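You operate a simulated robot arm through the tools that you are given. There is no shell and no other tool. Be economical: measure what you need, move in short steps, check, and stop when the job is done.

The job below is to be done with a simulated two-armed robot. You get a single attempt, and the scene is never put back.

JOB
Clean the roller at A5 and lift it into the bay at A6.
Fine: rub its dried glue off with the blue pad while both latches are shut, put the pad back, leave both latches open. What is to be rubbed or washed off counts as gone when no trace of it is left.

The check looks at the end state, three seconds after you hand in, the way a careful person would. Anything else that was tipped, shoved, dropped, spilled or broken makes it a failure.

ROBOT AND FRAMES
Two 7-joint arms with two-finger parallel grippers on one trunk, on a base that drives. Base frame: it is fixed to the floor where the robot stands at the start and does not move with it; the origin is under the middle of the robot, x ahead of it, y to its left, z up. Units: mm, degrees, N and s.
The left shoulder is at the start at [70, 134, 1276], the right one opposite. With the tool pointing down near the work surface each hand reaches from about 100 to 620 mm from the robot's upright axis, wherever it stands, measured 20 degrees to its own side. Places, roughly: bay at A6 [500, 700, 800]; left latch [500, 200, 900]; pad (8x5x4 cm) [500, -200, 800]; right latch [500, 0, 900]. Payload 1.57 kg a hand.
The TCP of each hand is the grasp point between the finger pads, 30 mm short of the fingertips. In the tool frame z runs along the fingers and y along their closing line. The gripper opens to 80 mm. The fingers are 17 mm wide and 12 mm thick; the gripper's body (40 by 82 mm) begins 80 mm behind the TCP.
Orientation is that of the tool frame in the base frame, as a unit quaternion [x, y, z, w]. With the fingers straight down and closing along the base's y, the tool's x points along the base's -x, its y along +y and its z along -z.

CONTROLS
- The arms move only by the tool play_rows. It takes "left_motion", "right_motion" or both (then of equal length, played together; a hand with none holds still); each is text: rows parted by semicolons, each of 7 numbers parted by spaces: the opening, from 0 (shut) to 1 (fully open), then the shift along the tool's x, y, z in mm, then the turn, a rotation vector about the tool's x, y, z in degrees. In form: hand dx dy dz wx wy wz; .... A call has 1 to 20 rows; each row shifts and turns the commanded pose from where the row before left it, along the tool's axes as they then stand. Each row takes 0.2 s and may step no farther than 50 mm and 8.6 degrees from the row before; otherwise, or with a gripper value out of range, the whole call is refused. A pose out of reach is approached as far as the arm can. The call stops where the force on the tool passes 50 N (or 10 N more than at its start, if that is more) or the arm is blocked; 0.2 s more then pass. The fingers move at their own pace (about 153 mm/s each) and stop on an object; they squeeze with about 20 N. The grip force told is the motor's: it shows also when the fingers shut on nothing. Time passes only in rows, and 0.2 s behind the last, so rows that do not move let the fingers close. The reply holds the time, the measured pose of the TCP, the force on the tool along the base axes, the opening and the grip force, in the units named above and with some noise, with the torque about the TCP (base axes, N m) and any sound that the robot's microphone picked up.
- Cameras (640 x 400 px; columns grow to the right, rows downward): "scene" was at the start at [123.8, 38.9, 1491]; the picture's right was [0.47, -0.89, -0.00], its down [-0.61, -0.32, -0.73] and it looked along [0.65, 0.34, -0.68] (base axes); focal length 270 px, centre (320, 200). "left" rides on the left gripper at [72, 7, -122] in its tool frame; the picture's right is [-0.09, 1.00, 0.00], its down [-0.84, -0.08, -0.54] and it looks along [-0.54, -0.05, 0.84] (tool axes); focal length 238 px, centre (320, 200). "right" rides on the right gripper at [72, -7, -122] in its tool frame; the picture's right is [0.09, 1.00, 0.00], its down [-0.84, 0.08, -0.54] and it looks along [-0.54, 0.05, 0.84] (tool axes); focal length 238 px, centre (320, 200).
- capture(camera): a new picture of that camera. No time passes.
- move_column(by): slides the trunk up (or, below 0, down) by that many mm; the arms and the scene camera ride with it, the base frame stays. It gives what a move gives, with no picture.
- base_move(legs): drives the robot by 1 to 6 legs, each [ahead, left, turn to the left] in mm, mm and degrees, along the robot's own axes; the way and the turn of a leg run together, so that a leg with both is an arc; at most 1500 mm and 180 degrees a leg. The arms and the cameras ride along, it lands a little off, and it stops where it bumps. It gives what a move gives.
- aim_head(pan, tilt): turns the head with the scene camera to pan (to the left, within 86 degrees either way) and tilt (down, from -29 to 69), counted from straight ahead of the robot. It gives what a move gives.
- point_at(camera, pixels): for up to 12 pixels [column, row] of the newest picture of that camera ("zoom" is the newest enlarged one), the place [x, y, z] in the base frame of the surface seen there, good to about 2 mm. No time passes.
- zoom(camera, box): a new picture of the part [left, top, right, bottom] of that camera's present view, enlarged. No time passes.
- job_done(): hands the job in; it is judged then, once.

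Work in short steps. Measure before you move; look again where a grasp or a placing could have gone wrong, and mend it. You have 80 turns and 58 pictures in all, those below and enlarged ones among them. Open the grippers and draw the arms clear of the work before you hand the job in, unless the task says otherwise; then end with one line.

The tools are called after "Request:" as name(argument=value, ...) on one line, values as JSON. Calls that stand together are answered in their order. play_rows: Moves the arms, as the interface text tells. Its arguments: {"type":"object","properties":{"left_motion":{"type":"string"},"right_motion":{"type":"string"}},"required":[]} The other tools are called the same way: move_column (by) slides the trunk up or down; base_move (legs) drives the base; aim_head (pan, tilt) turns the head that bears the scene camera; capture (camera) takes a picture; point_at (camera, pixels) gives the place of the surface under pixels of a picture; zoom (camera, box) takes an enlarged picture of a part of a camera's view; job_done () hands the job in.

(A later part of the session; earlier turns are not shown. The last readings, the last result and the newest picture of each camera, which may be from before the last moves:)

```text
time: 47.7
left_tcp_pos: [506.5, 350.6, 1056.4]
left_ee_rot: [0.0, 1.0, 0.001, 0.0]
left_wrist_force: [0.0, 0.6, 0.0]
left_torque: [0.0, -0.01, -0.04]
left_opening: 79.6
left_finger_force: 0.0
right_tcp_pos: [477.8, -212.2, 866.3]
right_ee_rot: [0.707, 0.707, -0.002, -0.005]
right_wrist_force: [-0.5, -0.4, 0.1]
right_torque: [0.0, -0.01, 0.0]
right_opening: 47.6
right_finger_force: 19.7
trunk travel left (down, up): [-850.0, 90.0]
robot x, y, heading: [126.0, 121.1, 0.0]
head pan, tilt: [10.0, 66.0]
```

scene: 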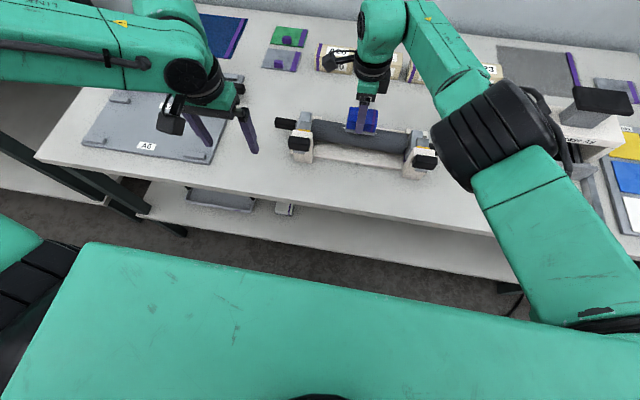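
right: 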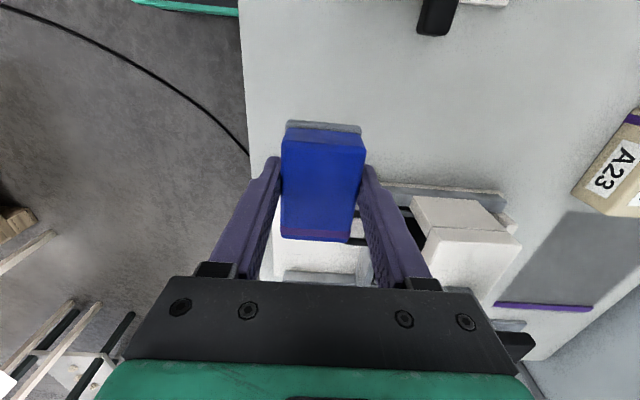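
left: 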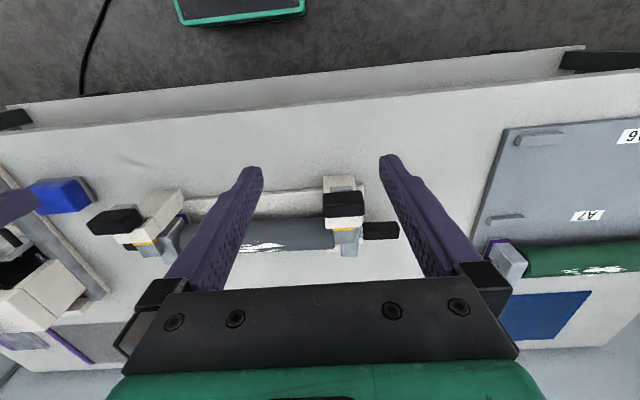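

The weight is coming off (force −1.2 → 0.1 N). One more small step, then I open gently and rise.

Request:
play_rows(right_motion="0 0 0 1 0 0 0;0 0 0 0 0 0 0;0.75 0 0 0 0 0 0;0.95 0 0 0 0 0 0;0.95 0 0 -20 0 0 0;0.95 0 0 -45 0 0 0;0.95 0 0 -45 0 0 0")

Request:
capture(camera="right")

```text
time: 49.3
left_tcp_pos: [505.8, 350.7, 1056.5]
left_ee_rot: [0.002, 1.0, 0.0, 0.0]
left_wrist_force: [0.1, -0.3, -1.1]
left_torque: [0.04, -0.02, -0.03]
left_opening: 80.1
left_finger_force: 0.0
right_tcp_pos: [478.5, -213.5, 975.5]
right_ee_rot: [0.707, 0.707, -0.002, -0.004]
right_wrist_force: [0.5, -0.4, 0.5]
right_torque: [-0.03, 0.0, -0.04]
right_opening: 76.0
right_finger_force: 0.1
trunk travel left (down, up): [-850.0, 90.0]
robot x, y, heading: [128.7, 121.8, -0.1]
head pan, tilt: [10.0, 66.0]
```

```text
30 pictures are left
```

right: 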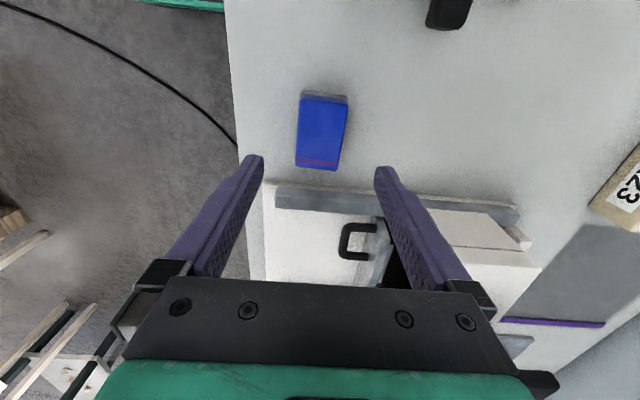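

The pad is back where it was, at about (322,133) in the same view as before. Now for the latches: I move the left hand above the left knob, and turn the right hand back and over the right knob.

Request:
play_rows(left_motion="1 11.7 -33.3 18 0 0 0;1 11.7 -33.3 18 0 0 0;1 11.7 -33.3 18 0 0 0;1 0 0 0 0 0 0;1 0 0 0 0 0 0;1 0 0 0 0 0 0;1 0 0 0 0 0 0;1 0 0 0 0 0 0;1 0 0 0 0 0 0;1 0 0 0 0 0 0;1 0 0 0 0 0 0;1 0 0 0 0 0 0;1 0 0 0 0 0 0;1 0 0 0 0 0 0;1 0 0 0 0 0 0;1 0 0 0 0 0 0", right_motion="1 0 0 -25 0 0 0;1 0 0 0 0 0 -8.18;1 0 0 0 0 0 -8.18;1 0 0 0 0 0 -8.18;1 0 0 0 0 0 -8.18;1 0 0 0 0 0 -8.18;1 0 0 0 0 0 -8.18;1 0 0 0 0 0 -8.18;1 0 0 0 0 0 -8.18;1 0 0 0 0 0 -8.18;1 0 0 0 0 0 -8.18;1 0 0 0 0 0 -8.18;1 1.9 42 0 0 0 0;1 1.9 42 0 0 0 0;1 1.9 42 0 0 0 0;1 1.9 42 0 0 0 0")

Request:
capture(camera="left")

Request:
capture(camera="right")

```text
time: 52.7
left_tcp_pos: [473.6, 250.1, 1001.6]
left_ee_rot: [0.001, 1.0, 0.001, 0.0]
left_wrist_force: [0.1, 0.2, 0.1]
left_torque: [-0.03, 0.07, -0.02]
left_opening: 80.1
left_finger_force: 0.2
right_tcp_pos: [474.9, -43.8, 1000.2]
right_ee_rot: [0.0, 1.0, 0.001, -0.005]
right_wrist_force: [-0.3, -0.9, -0.1]
right_torque: [-0.05, 0.03, -0.01]
right_opening: 80.1
right_finger_force: 0.0
trunk travel left (down, up): [-850.0, 90.0]
robot x, y, heading: [123.0, 120.8, 0.0]
head pan, tilt: [10.0, 66.0]
```

```text
29 pictures are left
```

left: 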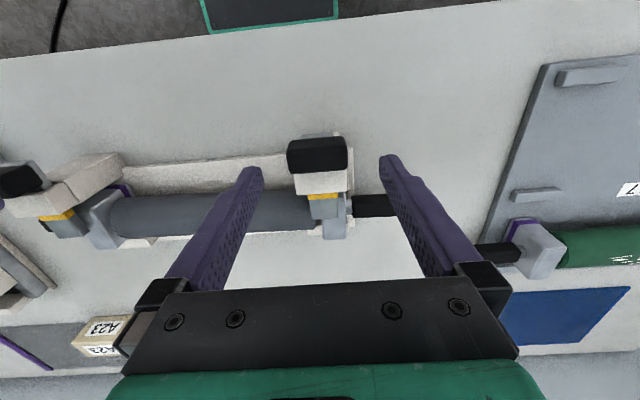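

```text
28 pictures are left
```

right: 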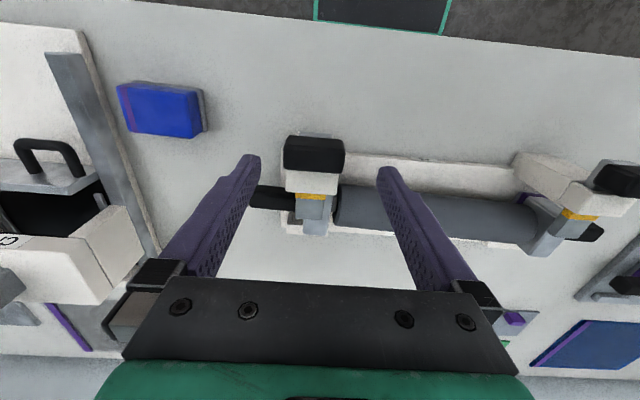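

I measure each knob's edges and the parts around it.

Request:
point_at(camera="left", pixels=[[292, 155], [318, 155], [344, 155], [318, 143], [318, 170], [300, 180], [345, 185], [318, 182], [320, 196], [340, 138], [318, 135]])

Request:
point_at(camera="right", pixels=[[289, 155], [314, 155], [340, 155], [314, 140], [314, 168], [292, 180], [338, 180], [314, 182], [316, 196], [318, 134]])

```text
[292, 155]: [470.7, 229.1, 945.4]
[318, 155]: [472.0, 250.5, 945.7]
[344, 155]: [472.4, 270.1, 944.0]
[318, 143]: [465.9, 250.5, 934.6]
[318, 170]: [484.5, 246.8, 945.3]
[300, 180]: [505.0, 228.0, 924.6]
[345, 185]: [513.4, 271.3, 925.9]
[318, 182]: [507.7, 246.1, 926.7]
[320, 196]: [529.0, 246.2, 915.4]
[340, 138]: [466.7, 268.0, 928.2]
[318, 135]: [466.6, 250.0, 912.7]
```

```text
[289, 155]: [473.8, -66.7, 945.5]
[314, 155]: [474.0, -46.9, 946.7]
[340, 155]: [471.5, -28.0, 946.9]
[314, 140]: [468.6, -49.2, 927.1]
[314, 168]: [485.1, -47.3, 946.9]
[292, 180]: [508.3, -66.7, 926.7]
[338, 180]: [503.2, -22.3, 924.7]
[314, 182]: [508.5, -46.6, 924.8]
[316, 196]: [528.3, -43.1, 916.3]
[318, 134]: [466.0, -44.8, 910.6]
```

The knobs are x 466–488, ±23 mm wide about y=250 and y=−47, with tops at z≈946. I lower both hands to z≈945 over them and close.

Request:
play_rows(left_motion="1 -3 0 28 0 0 0;1 0 0 22 0 0 0;1 0 0 6 0 0 0;0 0 0 0 0 0 0;0 0 0 0 0 0 0;0 0 0 0 0 0 0", right_motion="1 -2 -3 28 0 0 0;1 0 0 22 0 0 0;1 0 0 5 0 0 0;0 0 0 0 0 0 0;0 0 0 0 0 0 0;0 0 0 0 0 0 0")

```text
time: 54.1
left_tcp_pos: [474.9, 247.7, 946.2]
left_ee_rot: [0.002, 1.0, 0.0, 0.0]
left_wrist_force: [-1.5, -12.2, -3.5]
left_torque: [-0.16, -0.1, 0.03]
left_opening: 49.7
left_finger_force: 44.9
right_tcp_pos: [472.9, -48.3, 943.6]
right_ee_rot: [0.0, 1.0, 0.003, -0.004]
right_wrist_force: [-1.6, 8.0, -2.1]
right_torque: [-0.65, -0.6, -0.12]
right_opening: 49.4
right_finger_force: 44.6
trunk travel left (down, up): [-850.0, 90.0]
robot x, y, heading: [128.6, 121.9, 0.2]
head pan, tilt: [10.0, 66.0]
```

Both knobs are held (≈49.5 mm). I pull the left knob gently toward −x in small steps.

Request:
play_rows(left_motion="0 3 0 0 0 0 0;0 4 0 0 0 0 0;0 4 0 0 0 0 0;0 0 0 0 0 0 0")

```text
time: 55.1
left_tcp_pos: [464.7, 248.3, 946.8]
left_ee_rot: [0.002, 1.0, -0.001, 0.0]
left_wrist_force: [1.4, -22.7, -10.8]
left_torque: [-0.09, -1.27, 0.04]
left_opening: 49.6
left_finger_force: 45.3
right_tcp_pos: [474.4, -48.0, 944.5]
right_ee_rot: [0.0, 1.0, 0.003, -0.004]
right_wrist_force: [-3.0, 14.6, 1.0]
right_torque: [-0.1, -0.05, 0.12]
right_opening: 49.4
right_finger_force: 44.3
trunk travel left (down, up): [-850.0, 90.0]
robot x, y, heading: [127.2, 119.2, -0.2]
head pan, tilt: [10.0, 66.0]
```

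It followed about 10 mm with almost no x force; I check whether the bolt moved with it.

Request:
zoom(camera="left", box=[250, 110, 410, 250])

```text
2.86 times, centred on (330, 180) of left
```

zoom: 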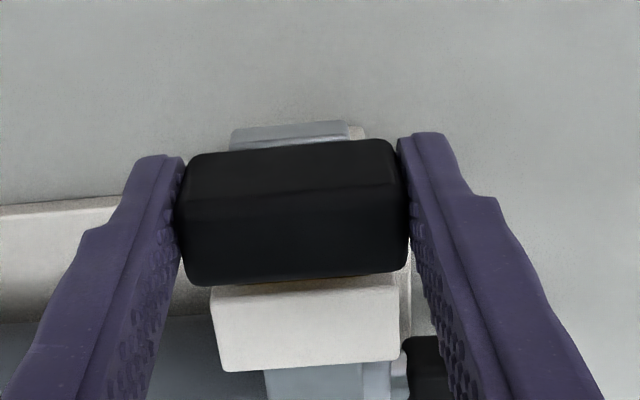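

The yellow band has slid under the head, so pulling −x retracts the bolt. I pull both knobs on.

Request:
play_rows(left_motion="0 5 -1 0 0 0 0;0 5 0 0 0 0 0;0 5 0 0 0 0 0;0 5 0 0 0 0 0;0 5 0 0 0 0 0;0 0 0 0 0 0 0", right_motion="0 5 0.5 0 0 0 0;0 5 0 0 0 0 0;0 5 0 0 0 0 0;0 5 0 0 0 0 0;0 5 0 0 0 0 0;0 0 0 0 0 0 0")

```text
time: 56.5
left_tcp_pos: [437.2, 248.6, 947.1]
left_ee_rot: [0.001, 1.0, 0.001, -0.001]
left_wrist_force: [1.2, -17.4, -12.7]
left_torque: [-0.28, -0.62, -0.01]
left_opening: 49.6
left_finger_force: 45.0
right_tcp_pos: [448.7, -48.9, 945.1]
right_ee_rot: [0.001, 1.0, 0.002, -0.004]
right_wrist_force: [-0.2, 7.1, 10.7]
right_torque: [-0.58, -0.01, -0.08]
right_opening: 49.7
right_finger_force: 44.1
trunk travel left (down, up): [-850.0, 90.0]
robot x, y, heading: [126.3, 118.6, 0.1]
head pan, tilt: [10.0, 66.0]
```

Both are sliding freely. I keep pulling, in small steps toward the end stop.

Request:
play_rows(left_motion="0 4 0 0 0 0 0;0 4 0 0 0 0 0;0 4 0 0 0 0 0;0 0 0 0 0 0 0", right_motion="0 6 0 0 0 0 0;0 6 0 0 0 0 0;0 6 0 0 0 0 0;0 0 0 0 0 0 0")

Request:
zoom(camera="left", box=[190, 80, 450, 260])

Request:
zoom(camera="right", box=[190, 80, 450, 260])

```text
time: 57.5
left_tcp_pos: [434.5, 247.6, 948.4]
left_ee_rot: [0.001, 1.0, 0.001, 0.002]
left_wrist_force: [10.7, -9.0, 17.1]
left_torque: [-0.22, -1.22, 0.46]
left_opening: 49.4
left_finger_force: 45.2
left hand out of reach, approached as far as the arm can: row 3
right_tcp_pos: [433.6, -49.0, 943.5]
right_ee_rot: [0.0, 1.0, 0.002, -0.005]
right_wrist_force: [9.1, 5.8, 5.7]
right_torque: [-0.24, -0.09, 0.19]
right_opening: 49.5
right_finger_force: 45.5
trunk travel left (down, up): [-850.0, 90.0]
robot x, y, heading: [126.8, 121.7, -0.4]
head pan, tilt: [10.0, 66.0]
```

```text
2.22 times, centred on (320, 170) of left
```

zoom: 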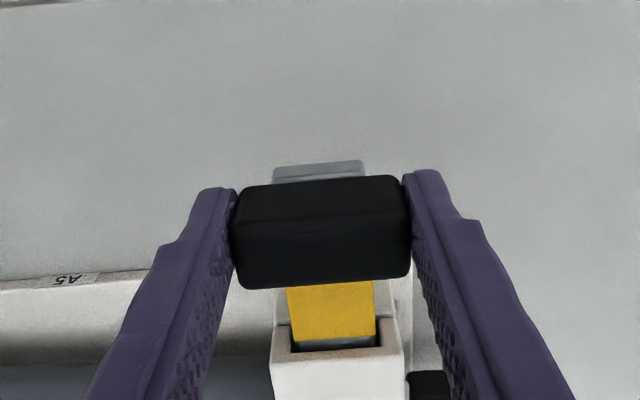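

```text
2.22 times, centred on (320, 170) of right
```

zoom: 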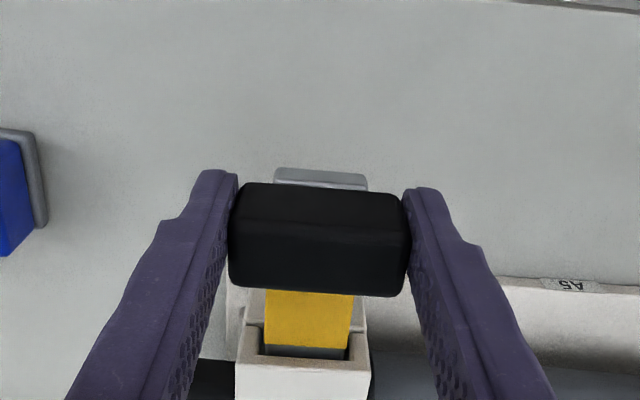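

Both bolts are out by about 40 mm, at their stops, with the yellow fully exposed. I release, rise, and look.

Request:
play_rows(left_motion="0 -1.5 0 0 0 0 0;1 0 0 0 0 0 0;1 0 0 0 0 0 0;1 0 0 -30 0 0 0;1 0 0 -45 0 0 0;1 0 0 -45 0 0 0", right_motion="0 -1.5 0 0 0 0 0;1 0 0 0 0 0 0;1 0 0 0 0 0 0;1 0 0 -30 0 0 0;1 0 0 -45 0 0 0;1 0 0 -45 0 0 0")

Request:
capture(camera="left")

Request:
capture(camera="right")

```text
time: 58.9
left_tcp_pos: [449.4, 264.4, 979.3]
left_ee_rot: [0.005, 1.0, 0.017, -0.002]
left_wrist_force: [-0.9, 0.0, -0.7]
left_torque: [-0.02, -0.04, 0.01]
left_opening: 80.1
left_finger_force: 0.1
left hand out of reach, approached as far as the arm can: row 4, 5, 6
right_tcp_pos: [434.5, -48.1, 1066.3]
right_ee_rot: [0.001, 1.0, 0.001, -0.004]
right_wrist_force: [-0.9, 0.2, -0.4]
right_torque: [0.03, 0.0, -0.03]
right_opening: 79.8
right_finger_force: 0.1
trunk travel left (down, up): [-850.0, 90.0]
robot x, y, heading: [128.6, 120.8, 0.0]
head pan, tilt: [10.0, 66.0]
```

```text
24 pictures are left
```

left: 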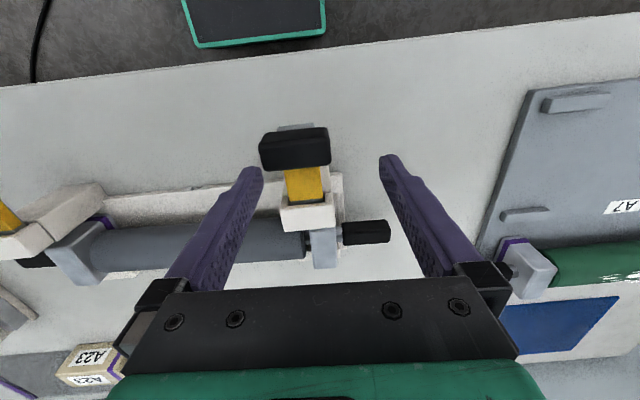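

```text
23 pictures are left
```

right: 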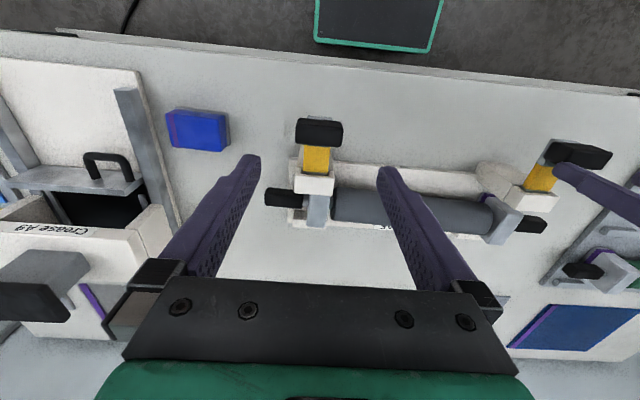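

Both bolts are open and clear of the bearing blocks. Now I aim the head at the bay and look.

Request:
aim_head(pan=55, tilt=42)

Request:
capture(camera="scene")

```text
time: 60.0
left_tcp_pos: [448.4, 263.4, 978.1]
left_ee_rot: [0.004, 1.0, 0.016, -0.002]
left_wrist_force: [0.0, -0.3, -0.9]
left_torque: [0.02, -0.05, 0.01]
left_opening: 80.2
left_finger_force: 0.1
right_tcp_pos: [433.4, -46.8, 1064.7]
right_ee_rot: [-0.001, 1.0, 0.001, -0.005]
right_wrist_force: [-0.6, 0.3, 0.0]
right_torque: [0.04, 0.01, -0.01]
right_opening: 80.2
right_finger_force: 0.1
trunk travel left (down, up): [-850.0, 90.0]
robot x, y, heading: [127.5, 122.9, -0.2]
head pan, tilt: [55.0, 42.0]
```

```text
22 pictures are left
```

scene: 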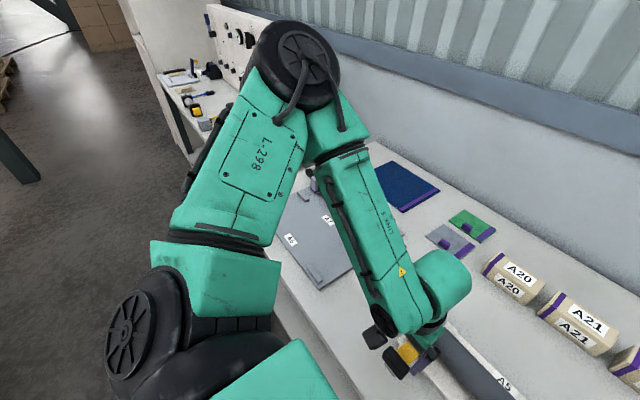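

The left arm hides the bay. I move both hands forward and up, and turn the left hand −90° and the right hand +90° so that both close along x for the handles.

Request:
play_rows(left_motion="1 -24 22 -27 1.8 0 -0.4;1 -24 22 -27 0 0 0;1 -24 22 -27 0 0 0;1 0 0 0 0 0 -8.18;1 0 0 0 0 0 -8.18;1 0 0 0 0 0 -8.18;1 0 0 0 0 0 -8.18;1 0 0 0 0 0 -8.18;1 0 0 0 0 0 -8.18;1 0 0 0 0 0 -8.18;1 0 0 0 0 0 -8.18;1 0 0 0 0 0 -8.18;1 0 0 0 0 0 -8.18;1 0 0 0 0 0 -8.18;1 0 0 0 0 0 0", right_motion="1 -29 -24 2 0 0 -0.3;1 -29 -24 2 0 0 0;1 -29 -24 2 0 0 0;1 0 0 0 0 0 8.18;1 0 0 0 0 0 8.18;1 0 0 0 0 0 8.18;1 0 0 0 0 0 8.18;1 0 0 0 0 0 8.18;1 0 0 0 0 0 8.18;1 0 0 0 0 0 8.18;1 0 0 0 0 0 8.18;1 0 0 0 0 0 8.18;1 0 0 0 0 0 8.18;1 0 0 0 0 0 8.18;1 0 0 0 0 0 0")

Request:
capture(camera="left")

```text
time: 63.2
left_tcp_pos: [520.0, 330.3, 1059.0]
left_ee_rot: [0.709, -0.705, 0.011, 0.011]
left_wrist_force: [0.3, -0.1, 0.6]
left_torque: [0.02, -0.01, 0.01]
left_opening: 80.2
left_finger_force: 0.0
right_tcp_pos: [520.9, -119.3, 1058.0]
right_ee_rot: [0.706, 0.708, -0.002, -0.004]
right_wrist_force: [0.7, -0.4, -0.9]
right_torque: [0.0, -0.01, 0.01]
right_opening: 80.1
right_finger_force: 0.0
trunk travel left (down, up): [-850.0, 90.0]
robot x, y, heading: [128.2, 120.4, 0.2]
head pan, tilt: [55.0, 42.0]
```

```text
21 pictures are left
```

left: 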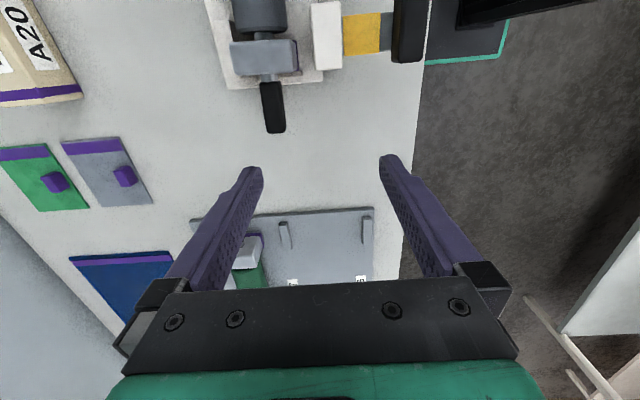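

Both hands are turned. From the left picture I measure the A5 left handle and block, the tray's stops at (285,235) and (366,230), the tray edge, and the green roller's bearing.

Request:
point_at(camera="left", pixels=[[272, 95], [268, 128], [283, 125], [265, 55], [240, 62], [295, 60], [285, 228], [284, 245], [366, 225], [365, 245], [330, 212], [374, 212]])

Request:
zoom(camera="left", box=[180, 190, 400, 300])

Request:
capture(camera="scene")

```text
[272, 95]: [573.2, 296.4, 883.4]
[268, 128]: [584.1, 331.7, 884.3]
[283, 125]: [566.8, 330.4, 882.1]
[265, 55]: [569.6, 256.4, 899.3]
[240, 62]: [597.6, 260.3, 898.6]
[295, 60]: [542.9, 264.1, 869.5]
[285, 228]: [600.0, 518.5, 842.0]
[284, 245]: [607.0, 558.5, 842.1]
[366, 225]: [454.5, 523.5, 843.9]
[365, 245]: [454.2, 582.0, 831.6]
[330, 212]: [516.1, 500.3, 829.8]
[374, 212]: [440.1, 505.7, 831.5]
```

```text
2.91 times, centred on (290, 245) of left
```

zoom: 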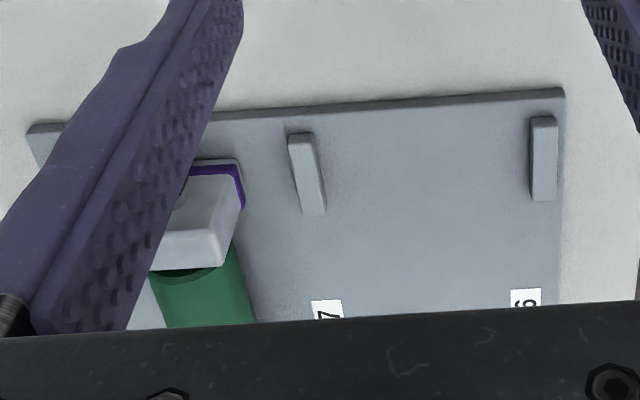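

```text
19 pictures are left
```

scene: 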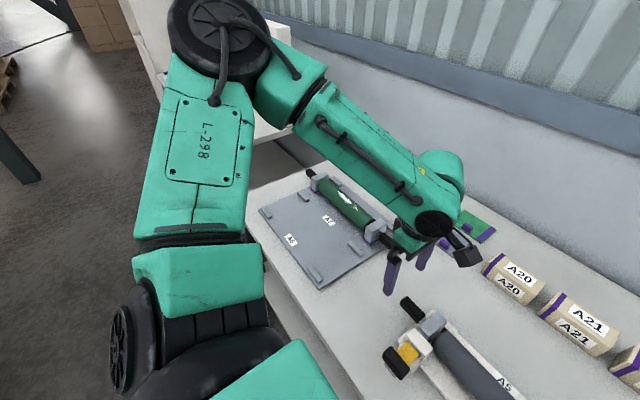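

The scene now shows the tray. I zoom in and measure the stops and the green roller's bearing feet for the bay geometry.

Request:
zoom(camera="scene", box=[250, 160, 400, 295])

```text
2.96 times, centred on (325, 228) of scene
```

zoom: 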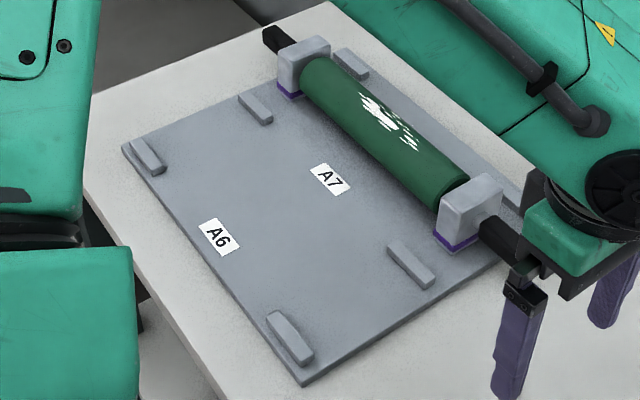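

Request:
point_at(camera="zoom", pixels=[[148, 157], [257, 107], [411, 263], [290, 336], [350, 60], [475, 190], [470, 225], [312, 52], [303, 80], [380, 150], [125, 150], [303, 378]])

Request:
point_at(camera="scene", pixels=[[389, 245], [310, 174], [408, 306], [432, 323], [375, 237], [325, 176], [354, 210]])

```text
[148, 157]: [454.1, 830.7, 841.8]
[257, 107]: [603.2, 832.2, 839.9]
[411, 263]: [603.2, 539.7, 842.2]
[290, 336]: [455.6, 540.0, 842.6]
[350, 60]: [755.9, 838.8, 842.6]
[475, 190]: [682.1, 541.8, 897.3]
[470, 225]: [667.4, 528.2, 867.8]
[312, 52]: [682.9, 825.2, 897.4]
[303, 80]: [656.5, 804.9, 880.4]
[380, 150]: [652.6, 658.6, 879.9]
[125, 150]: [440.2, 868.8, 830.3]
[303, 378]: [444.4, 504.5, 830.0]
```

```text
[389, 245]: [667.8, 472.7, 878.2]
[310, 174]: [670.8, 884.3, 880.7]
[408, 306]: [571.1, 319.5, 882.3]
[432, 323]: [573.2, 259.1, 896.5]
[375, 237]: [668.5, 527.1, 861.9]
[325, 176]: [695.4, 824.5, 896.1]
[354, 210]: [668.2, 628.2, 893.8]
```

Tray geometry: A6's stops are at x 454/603 and y 540/831, so the bay centre is (529, 685.5), with the tray top at 830.5 — the same height as A5's seat. I check obstacles to the left of the robot for the drive.

Request:
point_at(camera="scene", pixels=[[180, 75], [208, 35], [175, 110], [270, 150], [245, 185], [215, 60], [225, 20], [262, 30], [15, 160], [170, 135], [185, 20], [135, 30]])

Request:
aim_head(pan=86, tilt=45)

Request:
capture(camera="scene")

```text
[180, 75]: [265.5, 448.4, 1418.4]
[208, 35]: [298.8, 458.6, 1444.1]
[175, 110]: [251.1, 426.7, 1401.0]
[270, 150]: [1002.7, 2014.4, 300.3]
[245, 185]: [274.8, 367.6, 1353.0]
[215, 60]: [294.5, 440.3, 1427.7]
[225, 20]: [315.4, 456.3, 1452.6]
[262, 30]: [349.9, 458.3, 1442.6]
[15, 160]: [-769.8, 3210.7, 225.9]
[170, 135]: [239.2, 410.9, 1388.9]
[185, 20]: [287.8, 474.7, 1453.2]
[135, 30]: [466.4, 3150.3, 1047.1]
```

```text
time: 64.2
left_tcp_pos: [521.6, 329.7, 1058.5]
left_ee_rot: [0.709, -0.705, 0.011, 0.01]
left_wrist_force: [1.1, -0.4, -0.2]
left_torque: [-0.02, 0.01, 0.01]
left_opening: 80.0
left_finger_force: 0.1
right_tcp_pos: [519.6, -119.4, 1058.0]
right_ee_rot: [0.705, 0.709, -0.002, -0.004]
right_wrist_force: [0.5, -0.6, -0.5]
right_torque: [0.01, -0.02, 0.03]
right_opening: 80.1
right_finger_force: 0.0
trunk travel left (down, up): [-850.0, 90.0]
robot x, y, heading: [125.7, 122.6, -0.1]
head pan, tilt: [85.9, 45.0]
```

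```text
17 pictures are left
```

scene: 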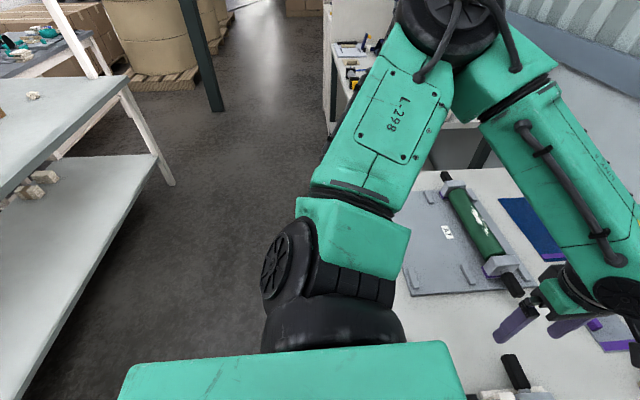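

The aisle to the left looks free. I measure the neighbouring tables to be sure.

Request:
point_at(camera="scene", pixels=[[350, 48], [330, 90], [335, 20], [130, 80], [155, 155], [215, 108], [425, 165], [60, 330], [370, 50], [440, 130]])

```text
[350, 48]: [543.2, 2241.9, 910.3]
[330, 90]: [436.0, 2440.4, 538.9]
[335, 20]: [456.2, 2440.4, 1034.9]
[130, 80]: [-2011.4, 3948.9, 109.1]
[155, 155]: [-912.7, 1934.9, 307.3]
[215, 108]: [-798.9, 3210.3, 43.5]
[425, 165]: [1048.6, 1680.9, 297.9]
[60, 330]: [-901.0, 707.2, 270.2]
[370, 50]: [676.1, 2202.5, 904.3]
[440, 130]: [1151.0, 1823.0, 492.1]
```

Everything else is over 1.6 m away. I move both hands above the handles, to (571, 313) and (571, −102) at z≈960, and straighten the left hand's 1.8° tilt.

Request:
play_rows(left_motion="1 5.7 -16.7 32.7 0 -1.8 0;1 5.7 -16.7 32.7 0 0 0;1 5.7 -16.7 32.7 0 0 0;1 0 0 0 0 0 0", right_motion="1 5.8 17 32.7 0 0 0;1 5.8 17 32.7 0 0 0;1 5.8 17 32.7 0 0 0;1 0 0 0 0 0 0")

Request:
capture(camera="left")

Request:
capture(camera="right")

```text
time: 65.2
left_tcp_pos: [570.4, 313.5, 961.4]
left_ee_rot: [0.708, -0.706, 0.0, -0.001]
left_wrist_force: [-0.4, -0.4, 0.8]
left_torque: [-0.02, -0.03, 0.01]
left_opening: 79.8
left_finger_force: 0.0
right_tcp_pos: [568.9, -101.2, 959.6]
right_ee_rot: [0.705, 0.709, -0.001, -0.004]
right_wrist_force: [0.0, 0.3, 0.4]
right_torque: [-0.01, -0.06, 0.01]
right_opening: 79.9
right_finger_force: 0.0
trunk travel left (down, up): [-850.0, 90.0]
robot x, y, heading: [128.5, 118.8, -0.1]
head pan, tilt: [85.9, 45.0]
```

```text
16 pictures are left
```

left: 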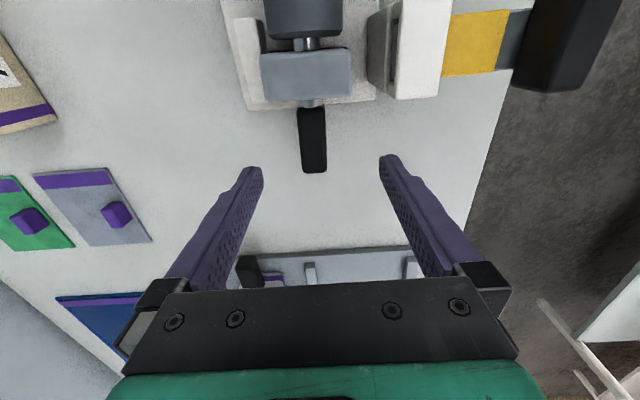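

```text
15 pictures are left
```

right: 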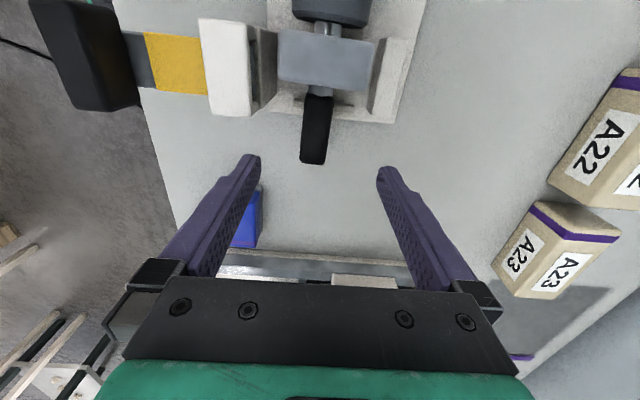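

Request:
point_at(camera="left", pixels=[[312, 112], [314, 140], [304, 165], [325, 165], [302, 140], [325, 140], [313, 171], [265, 85], [350, 85], [308, 70]])

Request:
point_at(camera="right", pixels=[[316, 100], [315, 130], [304, 155], [322, 157], [303, 130], [327, 130], [312, 162], [283, 75], [365, 80], [325, 60]])

```text
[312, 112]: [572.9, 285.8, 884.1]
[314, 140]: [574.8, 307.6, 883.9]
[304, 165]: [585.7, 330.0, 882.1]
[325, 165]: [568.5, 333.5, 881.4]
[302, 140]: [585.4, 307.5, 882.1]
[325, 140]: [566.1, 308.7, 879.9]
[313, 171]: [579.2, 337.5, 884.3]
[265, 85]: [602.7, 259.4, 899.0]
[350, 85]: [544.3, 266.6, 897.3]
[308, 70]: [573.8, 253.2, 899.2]
```

```text
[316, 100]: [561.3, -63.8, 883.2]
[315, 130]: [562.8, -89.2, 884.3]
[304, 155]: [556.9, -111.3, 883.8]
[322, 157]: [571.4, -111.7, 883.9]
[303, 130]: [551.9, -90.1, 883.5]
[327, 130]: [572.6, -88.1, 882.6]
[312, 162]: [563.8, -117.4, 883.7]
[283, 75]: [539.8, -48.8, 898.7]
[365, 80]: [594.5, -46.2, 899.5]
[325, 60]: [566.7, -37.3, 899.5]
```

The roller lies 1.9° askew: left handle centre (575.5, 311), right (562.5, −90). I align the hands to it and descend to z≈873.

Request:
play_rows(left_motion="1 2.5 -4.8 0 0 0 1.9;1 0 0 30 0 0 0;1 0 0 30 0 0 0;1 0 0 20 0 0 0;1 0 0 8 0 0 0;1 0 0 0 0 0 0", right_motion="1 11 -6.4 0 0 0 1.9;1 0 0 30 0 0 0;1 0 0 30 0 0 0;1 0 0 20 0 0 0;1 0 0 7 0 0 0;1 0 0 0 0 0 0")

```text
time: 66.6
left_tcp_pos: [555.9, 326.2, 902.5]
left_ee_rot: [-0.697, 0.717, -0.001, 0.001]
left_wrist_force: [0.6, -0.4, 0.3]
left_torque: [-0.04, 0.01, -0.01]
left_opening: 80.0
left_finger_force: 0.1
left hand out of reach, approached as far as the arm can: row 3, 4, 5
right_tcp_pos: [560.7, -90.9, 871.6]
right_ee_rot: [0.717, 0.698, -0.002, -0.004]
right_wrist_force: [0.3, 0.2, 0.6]
right_torque: [0.0, 0.0, 0.0]
right_opening: 80.0
right_finger_force: 0.1
trunk travel left (down, up): [-850.0, 90.0]
robot x, y, heading: [126.8, 123.0, 0.0]
head pan, tilt: [85.9, 45.0]
```

The left arm hit a limit at z≈902 (no contact). I raise both hands clear and shift the base back and right so the left target lies more outward.

Request:
play_rows(left_motion="1 0 0 -40 0 0 0;1 0 0 -30 0 0 0;1 0 0 0 0 0 0", right_motion="1 0 0 -45 0 0 0;1 0 0 -45 0 0 0;1 0 0 0 0 0 0")

Request:
base_move(legs=[[-40, -35, 0]])

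```text
time: 67.4
left_tcp_pos: [554.2, 325.8, 973.1]
left_ee_rot: [-0.697, 0.717, 0.001, 0.0]
left_wrist_force: [-0.4, 0.2, -0.8]
left_torque: [0.05, 0.0, 0.0]
left_opening: 79.7
left_finger_force: 0.0
right_tcp_pos: [565.1, -92.5, 965.2]
right_ee_rot: [0.717, 0.697, -0.002, -0.003]
right_wrist_force: [-0.3, 0.4, 0.2]
right_torque: [0.01, 0.02, 0.0]
right_opening: 79.9
right_finger_force: 0.0
trunk travel left (down, up): [-850.0, 90.0]
robot x, y, heading: [126.1, 121.3, -0.0]
head pan, tilt: [85.9, 45.0]
```

```text
time: 68.3
left_tcp_pos: [517.5, 295.9, 971.1]
left_ee_rot: [-0.697, 0.717, 0.0, -0.004]
left_wrist_force: [1.3, 0.8, -0.2]
left_torque: [-0.07, 0.03, 0.01]
left_opening: 79.9
left_finger_force: 0.1
right_tcp_pos: [527.9, -122.2, 962.5]
right_ee_rot: [0.716, 0.698, -0.005, -0.004]
right_wrist_force: [0.0, 0.0, -0.8]
right_torque: [-0.01, 0.04, 0.02]
right_opening: 80.0
right_finger_force: 0.0
trunk travel left (down, up): [-850.0, 90.0]
robot x, y, heading: [86.5, 86.4, -0.0]
head pan, tilt: [85.9, 45.0]
```

Now I move both over their handles again, to z≈915.

Request:
play_rows(left_motion="1 -5 -19.3 17 0 0 0;1 -5 -19.3 17 0 0 0;1 -5 -19.3 17 0 0 0;1 0 0 0 0 0 0", right_motion="1 10.7 11.5 16 0 0 0;1 10.7 11.5 16 0 0 0;1 10.7 11.5 16 0 0 0;1 0 0 0 0 0 0")

```text
time: 69.3
left_tcp_pos: [562.9, 309.8, 932.5]
left_ee_rot: [-0.697, 0.717, -0.001, 0.001]
left_wrist_force: [-0.4, -0.1, 0.0]
left_torque: [0.0, 0.03, 0.02]
left_opening: 80.1
left_finger_force: 0.2
left hand out of reach, approached as far as the arm can: row 3
right_tcp_pos: [557.9, -93.9, 915.1]
right_ee_rot: [0.717, 0.698, -0.001, -0.003]
right_wrist_force: [0.4, -0.2, 0.1]
right_torque: [-0.01, 0.01, -0.02]
right_opening: 80.0
right_finger_force: 0.0
trunk travel left (down, up): [-850.0, 90.0]
robot x, y, heading: [87.8, 85.2, 0.1]
head pan, tilt: [85.9, 45.0]
```

The left arm is limited low down (its elbow is high). Lowering the trunk should help, so I raise both hands first and then lower the trunk by 130 mm.

Request:
play_rows(left_motion="1 0 0 -40 0 0 0;1 0 0 -40 0 0 0;1 0 0 -40 0 0 0;1 0 0 0 0 0 0", right_motion="1 0 0 -45 0 0 0;1 0 0 -45 0 0 0;1 0 0 -45 0 0 0;1 0 0 0 0 0 0")

Request:
move_column(by=-130)

```text
time: 70.3
left_tcp_pos: [562.3, 309.5, 1052.7]
left_ee_rot: [-0.697, 0.717, 0.0, 0.0]
left_wrist_force: [-0.4, 0.3, 0.8]
left_torque: [0.02, -0.03, 0.02]
left_opening: 80.0
left_finger_force: 0.0
right_tcp_pos: [561.8, -95.1, 1050.6]
right_ee_rot: [0.716, 0.698, -0.002, -0.004]
right_wrist_force: [0.2, -1.1, 0.9]
right_torque: [0.04, -0.02, 0.0]
right_opening: 80.0
right_finger_force: 0.0
trunk travel left (down, up): [-850.0, 90.0]
robot x, y, heading: [91.0, 87.2, 0.1]
head pan, tilt: [85.9, 45.0]
```

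```text
time: 71.9
left_tcp_pos: [562.7, 310.4, 923.3]
left_ee_rot: [-0.698, 0.717, 0.001, 0.001]
left_wrist_force: [-0.9, 1.4, 0.0]
left_torque: [0.01, 0.02, -0.02]
left_opening: 80.0
left_finger_force: 0.1
right_tcp_pos: [561.5, -95.0, 920.8]
right_ee_rot: [0.717, 0.698, -0.002, -0.004]
right_wrist_force: [-0.9, -0.6, -0.7]
right_torque: [-0.03, 0.04, 0.01]
right_opening: 79.6
right_finger_force: 0.1
trunk travel left (down, up): [-720.0, 220.0]
robot x, y, heading: [85.6, 83.0, 0.1]
head pan, tilt: [85.9, 45.0]
```

Now both go down to the handles.

Request:
play_rows(left_motion="1 -1 -13 10 0 0 0;1 0 0 20 0 0 0;1 0 0 12 0 0 0;1 0 0 8 0 0 0;1 0 0 0 0 0 0", right_motion="1 5 1 10 0 0 0;1 0 0 20 0 0 0;1 0 0 12 0 0 0;1 0 0 6 0 0 0;1 0 0 0 0 0 0")

```text
time: 73.1
left_tcp_pos: [575.6, 312.7, 873.2]
left_ee_rot: [-0.698, 0.717, 0.0, 0.001]
left_wrist_force: [0.1, -0.2, 0.8]
left_torque: [0.01, -0.01, 0.01]
left_opening: 80.0
left_finger_force: 0.1
right_tcp_pos: [561.0, -89.9, 872.9]
right_ee_rot: [0.716, 0.698, -0.001, -0.004]
right_wrist_force: [-0.4, 0.3, -0.2]
right_torque: [0.0, 0.01, 0.02]
right_opening: 79.8
right_finger_force: 0.1
trunk travel left (down, up): [-720.0, 220.0]
robot x, y, heading: [83.8, 87.2, 0.2]
head pan, tilt: [85.9, 45.0]
```

Both hands are in place; I close on the handles.

Request:
play_rows(left_motion="0.4 0 0 0 0 0 0;0.3 0 0 0 0 0 0;0 0 0 0 0 0 0;0 0 0 0 0 0 0;0 0 0 0 0 0 0", right_motion="0.4 0 0 0 0 0 0;0.3 0 0 0 0 0 0;0 0 0 0 0 0 0;0 0 0 0 0 0 0;0 0 0 0 0 0 0")

Request:
capture(camera="left")

```text
time: 74.3
left_tcp_pos: [577.1, 312.0, 873.6]
left_ee_rot: [-0.697, 0.717, 0.001, 0.0]
left_wrist_force: [4.9, 1.0, 5.5]
left_torque: [0.07, -0.06, -0.43]
left_opening: 24.1
left_finger_force: 20.1
right_tcp_pos: [563.5, -89.3, 872.6]
right_ee_rot: [0.717, 0.697, -0.001, -0.004]
right_wrist_force: [5.5, 0.0, 0.1]
right_torque: [0.0, -0.46, -0.31]
right_opening: 24.0
right_finger_force: 20.2
trunk travel left (down, up): [-720.0, 220.0]
robot x, y, heading: [85.3, 87.3, 0.1]
head pan, tilt: [85.9, 45.0]
```

```text
14 pictures are left
```

left: 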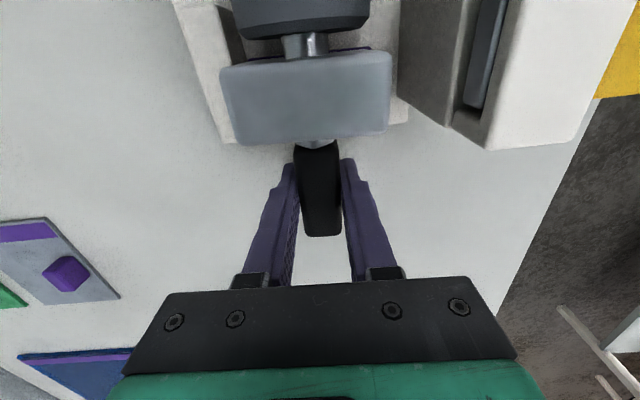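

Both handles are gripped (24 mm). I lift straight up in equal small steps.

Request:
play_rows(left_motion="0 0 0 -4 0 0 0;0 0 0 -6 0 0 0;0 0 0 -10 0 0 0;0 0 0 -15 0 0 0;0 0 0 0 0 0 0", right_motion="0 0 0 -4 0 0 0;0 0 0 -6 0 0 0;0 0 0 -10 0 0 0;0 0 0 -15 0 0 0;0 0 0 0 0 0 0")

Request:
capture(camera="right")

```text
time: 75.5
left_tcp_pos: [576.8, 311.2, 906.5]
left_ee_rot: [-0.697, 0.717, 0.002, -0.001]
left_wrist_force: [-2.3, 8.1, -3.7]
left_torque: [-0.66, 0.27, -0.42]
left_opening: 24.2
left_finger_force: 19.9
right_tcp_pos: [564.5, -90.3, 907.9]
right_ee_rot: [0.717, 0.697, -0.004, -0.004]
right_wrist_force: [2.2, -7.8, -9.5]
right_torque: [-0.67, -0.23, -0.39]
right_opening: 24.1
right_finger_force: 20.4
trunk travel left (down, up): [-720.0, 220.0]
robot x, y, heading: [89.1, 88.5, 0.0]
head pan, tilt: [85.9, 45.0]
```

```text
13 pictures are left
```

right: 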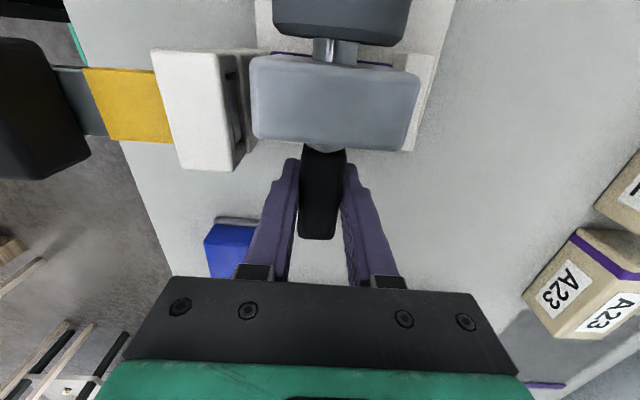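

Lifted, with about 13 N of weight between the hands. I raise the trunk 110 mm so both hands rise together, then drive left toward the bay.

Request:
move_column(by=110)

Request:
base_move(legs=[[0, 300, 0], [-38, 257, 2.2]])

Request:
aim_head(pan=0, tilt=58)

Request:
capture(camera="scene")

```text
time: 76.9
left_tcp_pos: [578.8, 312.0, 1017.0]
left_ee_rot: [-0.698, 0.716, 0.002, -0.001]
left_wrist_force: [-1.1, 15.7, -5.9]
left_torque: [-0.13, 0.16, -0.27]
left_opening: 23.9
left_finger_force: 19.8
right_tcp_pos: [565.0, -89.0, 1018.1]
right_ee_rot: [0.717, 0.697, -0.003, -0.005]
right_wrist_force: [0.8, -14.7, -8.1]
right_torque: [-0.08, -0.14, -0.21]
right_opening: 24.0
right_finger_force: 19.9
trunk travel left (down, up): [-830.0, 110.0]
robot x, y, heading: [83.6, 87.1, 0.1]
head pan, tilt: [85.9, 45.0]
```

```text
time: 80.4
left_tcp_pos: [526.5, 877.0, 1017.6]
left_ee_rot: [0.712, -0.703, -0.003, 0.001]
left_wrist_force: [-1.6, 19.7, -6.0]
left_torque: [-0.02, 0.22, -0.24]
left_opening: 24.1
left_finger_force: 20.1
right_tcp_pos: [528.6, 476.0, 1018.6]
right_ee_rot: [0.703, 0.711, -0.003, -0.005]
right_wrist_force: [1.7, -20.1, -5.9]
right_torque: [0.12, -0.22, -0.28]
right_opening: 23.8
right_finger_force: 20.4
trunk travel left (down, up): [-830.0, 110.0]
robot x, y, heading: [44.9, 637.4, 2.4]
head pan, tilt: [85.9, 45.0]
```

```text
time: 82.0
left_tcp_pos: [524.9, 877.5, 1016.3]
left_ee_rot: [0.711, -0.703, -0.002, 0.0]
left_wrist_force: [-2.1, -1.7, -5.9]
left_torque: [0.02, 0.23, -0.42]
left_opening: 23.9
left_finger_force: 20.1
right_tcp_pos: [527.8, 478.0, 1018.2]
right_ee_rot: [0.703, 0.711, -0.002, -0.003]
right_wrist_force: [1.9, 1.6, -6.5]
right_torque: [-0.22, -0.2, -0.4]
right_opening: 24.3
right_finger_force: 20.4
trunk travel left (down, up): [-830.0, 110.0]
robot x, y, heading: [41.7, 637.9, 2.2]
head pan, tilt: [0.0, 58.0]
```

```text
12 pictures are left
```

scene: 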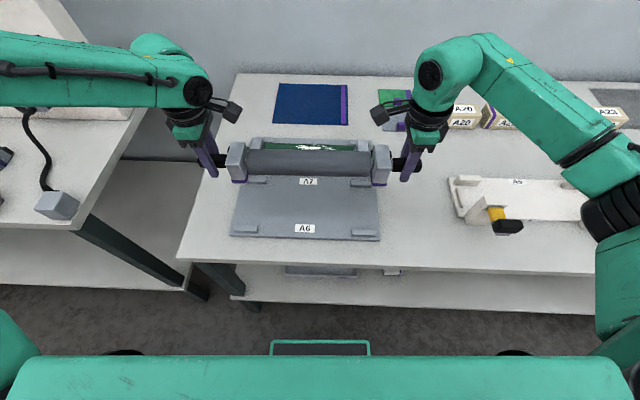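

The roller hangs over the bay: TCP midpoint (527, 677). I measure the blocks on the picture for the final shift.

Request:
point_at(camera="scene", pixels=[[237, 148], [236, 165], [381, 150], [382, 165], [230, 150], [245, 150], [374, 152], [390, 152], [310, 162], [245, 234], [366, 233], [308, 228]])

Request:
zoom(camera="scene", box=[190, 110, 440, 260])

```text
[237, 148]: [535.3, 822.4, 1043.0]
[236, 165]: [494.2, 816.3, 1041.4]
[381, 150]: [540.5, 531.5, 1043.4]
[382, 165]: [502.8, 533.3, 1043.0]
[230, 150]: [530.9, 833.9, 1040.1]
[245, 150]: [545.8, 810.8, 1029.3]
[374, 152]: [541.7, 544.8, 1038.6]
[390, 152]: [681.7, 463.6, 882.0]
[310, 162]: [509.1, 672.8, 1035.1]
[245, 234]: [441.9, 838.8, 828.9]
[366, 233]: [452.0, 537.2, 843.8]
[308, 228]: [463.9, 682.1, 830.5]
```

```text
2.56 times, centred on (315, 185) of scene
```

zoom: 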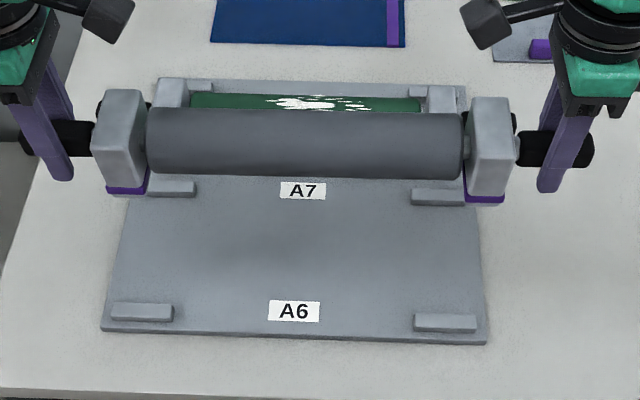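

The block midpoint is y≈677 and the bay centre is 685.5; x is 527 against 529. I shift both hands together by +8.5 in y and +2 in x, then lower the trunk by 125 mm.

Request:
play_rows(left_motion="0 -4.3 -1 0 0 0 0;0 -4.2 -1 0 0 0 0;0 0 0 0 0 0 0", right_motion="0 4.3 1 0 0 0 0;0 4.2 1 0 0 0 0;0 0 0 0 0 0 0")

Request:
move_column(by=-120)

Request:
capture(camera="scene")

```text
time: 82.8
left_tcp_pos: [528.1, 886.3, 1016.3]
left_ee_rot: [0.711, -0.703, -0.001, 0.0]
left_wrist_force: [-2.2, -1.9, -5.0]
left_torque: [0.04, 0.24, -0.41]
left_opening: 23.9
left_finger_force: 20.4
right_tcp_pos: [529.5, 486.3, 1017.3]
right_ee_rot: [0.704, 0.71, -0.002, -0.003]
right_wrist_force: [1.6, 3.2, -7.0]
right_torque: [-0.22, -0.2, -0.37]
right_opening: 24.0
right_finger_force: 20.0
trunk travel left (down, up): [-830.0, 110.0]
robot x, y, heading: [45.2, 634.3, 2.1]
head pan, tilt: [0.0, 58.0]
```

```text
time: 84.3
left_tcp_pos: [526.6, 887.7, 897.5]
left_ee_rot: [0.712, -0.702, 0.0, 0.0]
left_wrist_force: [-1.4, -2.2, -6.2]
left_torque: [-0.14, 0.22, -0.18]
left_opening: 23.9
left_finger_force: 19.8
right_tcp_pos: [529.4, 486.1, 899.4]
right_ee_rot: [0.704, 0.711, -0.002, -0.004]
right_wrist_force: [1.4, 2.9, -6.9]
right_torque: [-0.04, -0.21, -0.18]
right_opening: 24.0
right_finger_force: 20.0
trunk travel left (down, up): [-710.0, 230.0]
robot x, y, heading: [43.1, 638.9, 2.3]
head pan, tilt: [0.0, 58.0]
```

```text
10 pictures are left
```

scene: 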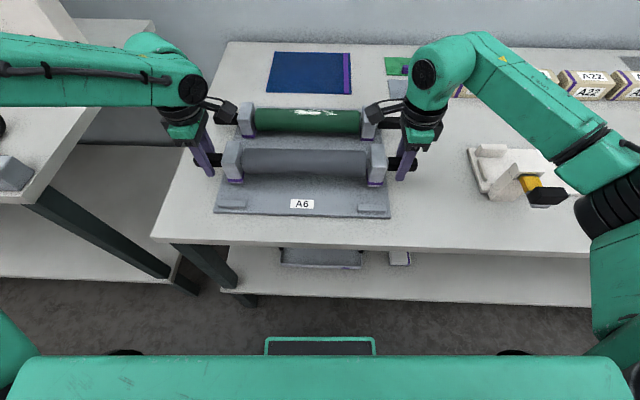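

Good and level. I check in a zoom that the feet lie between the front and middle stops before the last 26 mm.

Request:
zoom(camera="scene", box=[190, 95, 430, 235])

Request:
point_at(camera="zoom", pixels=[[115, 185], [130, 228], [130, 240], [490, 190], [495, 235], [75, 150], [540, 155], [120, 285], [490, 300], [118, 140], [495, 145]])

```text
2.67 times, centred on (310, 165) of scene
```

zoom: 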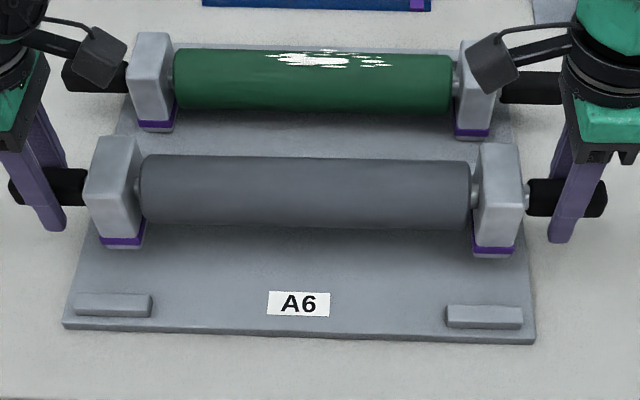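

```text
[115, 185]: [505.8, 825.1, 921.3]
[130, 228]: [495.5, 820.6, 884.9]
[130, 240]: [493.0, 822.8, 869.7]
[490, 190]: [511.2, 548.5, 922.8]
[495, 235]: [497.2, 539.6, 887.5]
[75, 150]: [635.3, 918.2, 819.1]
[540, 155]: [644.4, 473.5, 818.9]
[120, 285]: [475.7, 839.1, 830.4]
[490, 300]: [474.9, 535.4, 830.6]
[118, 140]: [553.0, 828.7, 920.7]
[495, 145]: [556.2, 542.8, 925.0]
```

The blocks span x≈495–557, well between the stops (460–597). I lower with both arms, gently at the end.

Request:
play_rows(left_motion="0 0 0 8 0 0 0;0 0 0 8 0 0 0;0 0 0 4 0 0 0;0 0 0 2 0 0 0;0 0 0 0 0 0 0", right_motion="0 0 0 8 0 0 0;0 0 0 8 0 0 0;0 0 0 4 0 0 0;0 0 0 2 0 0 0;0 0 0 0 0 0 0")

```text
time: 85.5
left_tcp_pos: [526.7, 886.9, 874.8]
left_ee_rot: [0.711, -0.703, -0.001, 0.001]
left_wrist_force: [-0.6, -2.4, -7.0]
left_torque: [0.4, 0.2, -0.13]
left_opening: 23.9
left_finger_force: 20.1
right_tcp_pos: [530.1, 485.6, 876.5]
right_ee_rot: [0.704, 0.71, -0.003, -0.003]
right_wrist_force: [-0.2, 2.3, -6.2]
right_torque: [-0.19, -0.17, -0.18]
right_opening: 24.0
right_finger_force: 19.8
trunk travel left (down, up): [-710.0, 230.0]
robot x, y, heading: [43.5, 633.6, 2.2]
head pan, tilt: [0.0, 58.0]
```

Request:
play_rows(left_motion="0 0 0 1.2 0 0 0;0 0 0 1.2 0 0 0;0 0 0 0 0 0 0", right_motion="0 0 0 1.2 0 0 0;0 0 0 1.2 0 0 0;0 0 0 0 0 0 0")

```text
time: 86.3
left_tcp_pos: [527.1, 885.8, 872.8]
left_ee_rot: [0.711, -0.704, 0.0, -0.001]
left_wrist_force: [-1.1, 0.8, -4.5]
left_torque: [0.08, 0.25, -0.48]
left_opening: 24.1
left_finger_force: 19.6
right_tcp_pos: [529.5, 486.1, 875.3]
right_ee_rot: [0.703, 0.711, -0.003, -0.003]
right_wrist_force: [1.5, -0.9, -4.4]
right_torque: [0.3, -0.39, -0.33]
right_opening: 23.7
right_finger_force: 20.0
trunk travel left (down, up): [-710.0, 230.0]
robot x, y, heading: [48.1, 633.1, 2.3]
head pan, tilt: [0.0, 58.0]
```

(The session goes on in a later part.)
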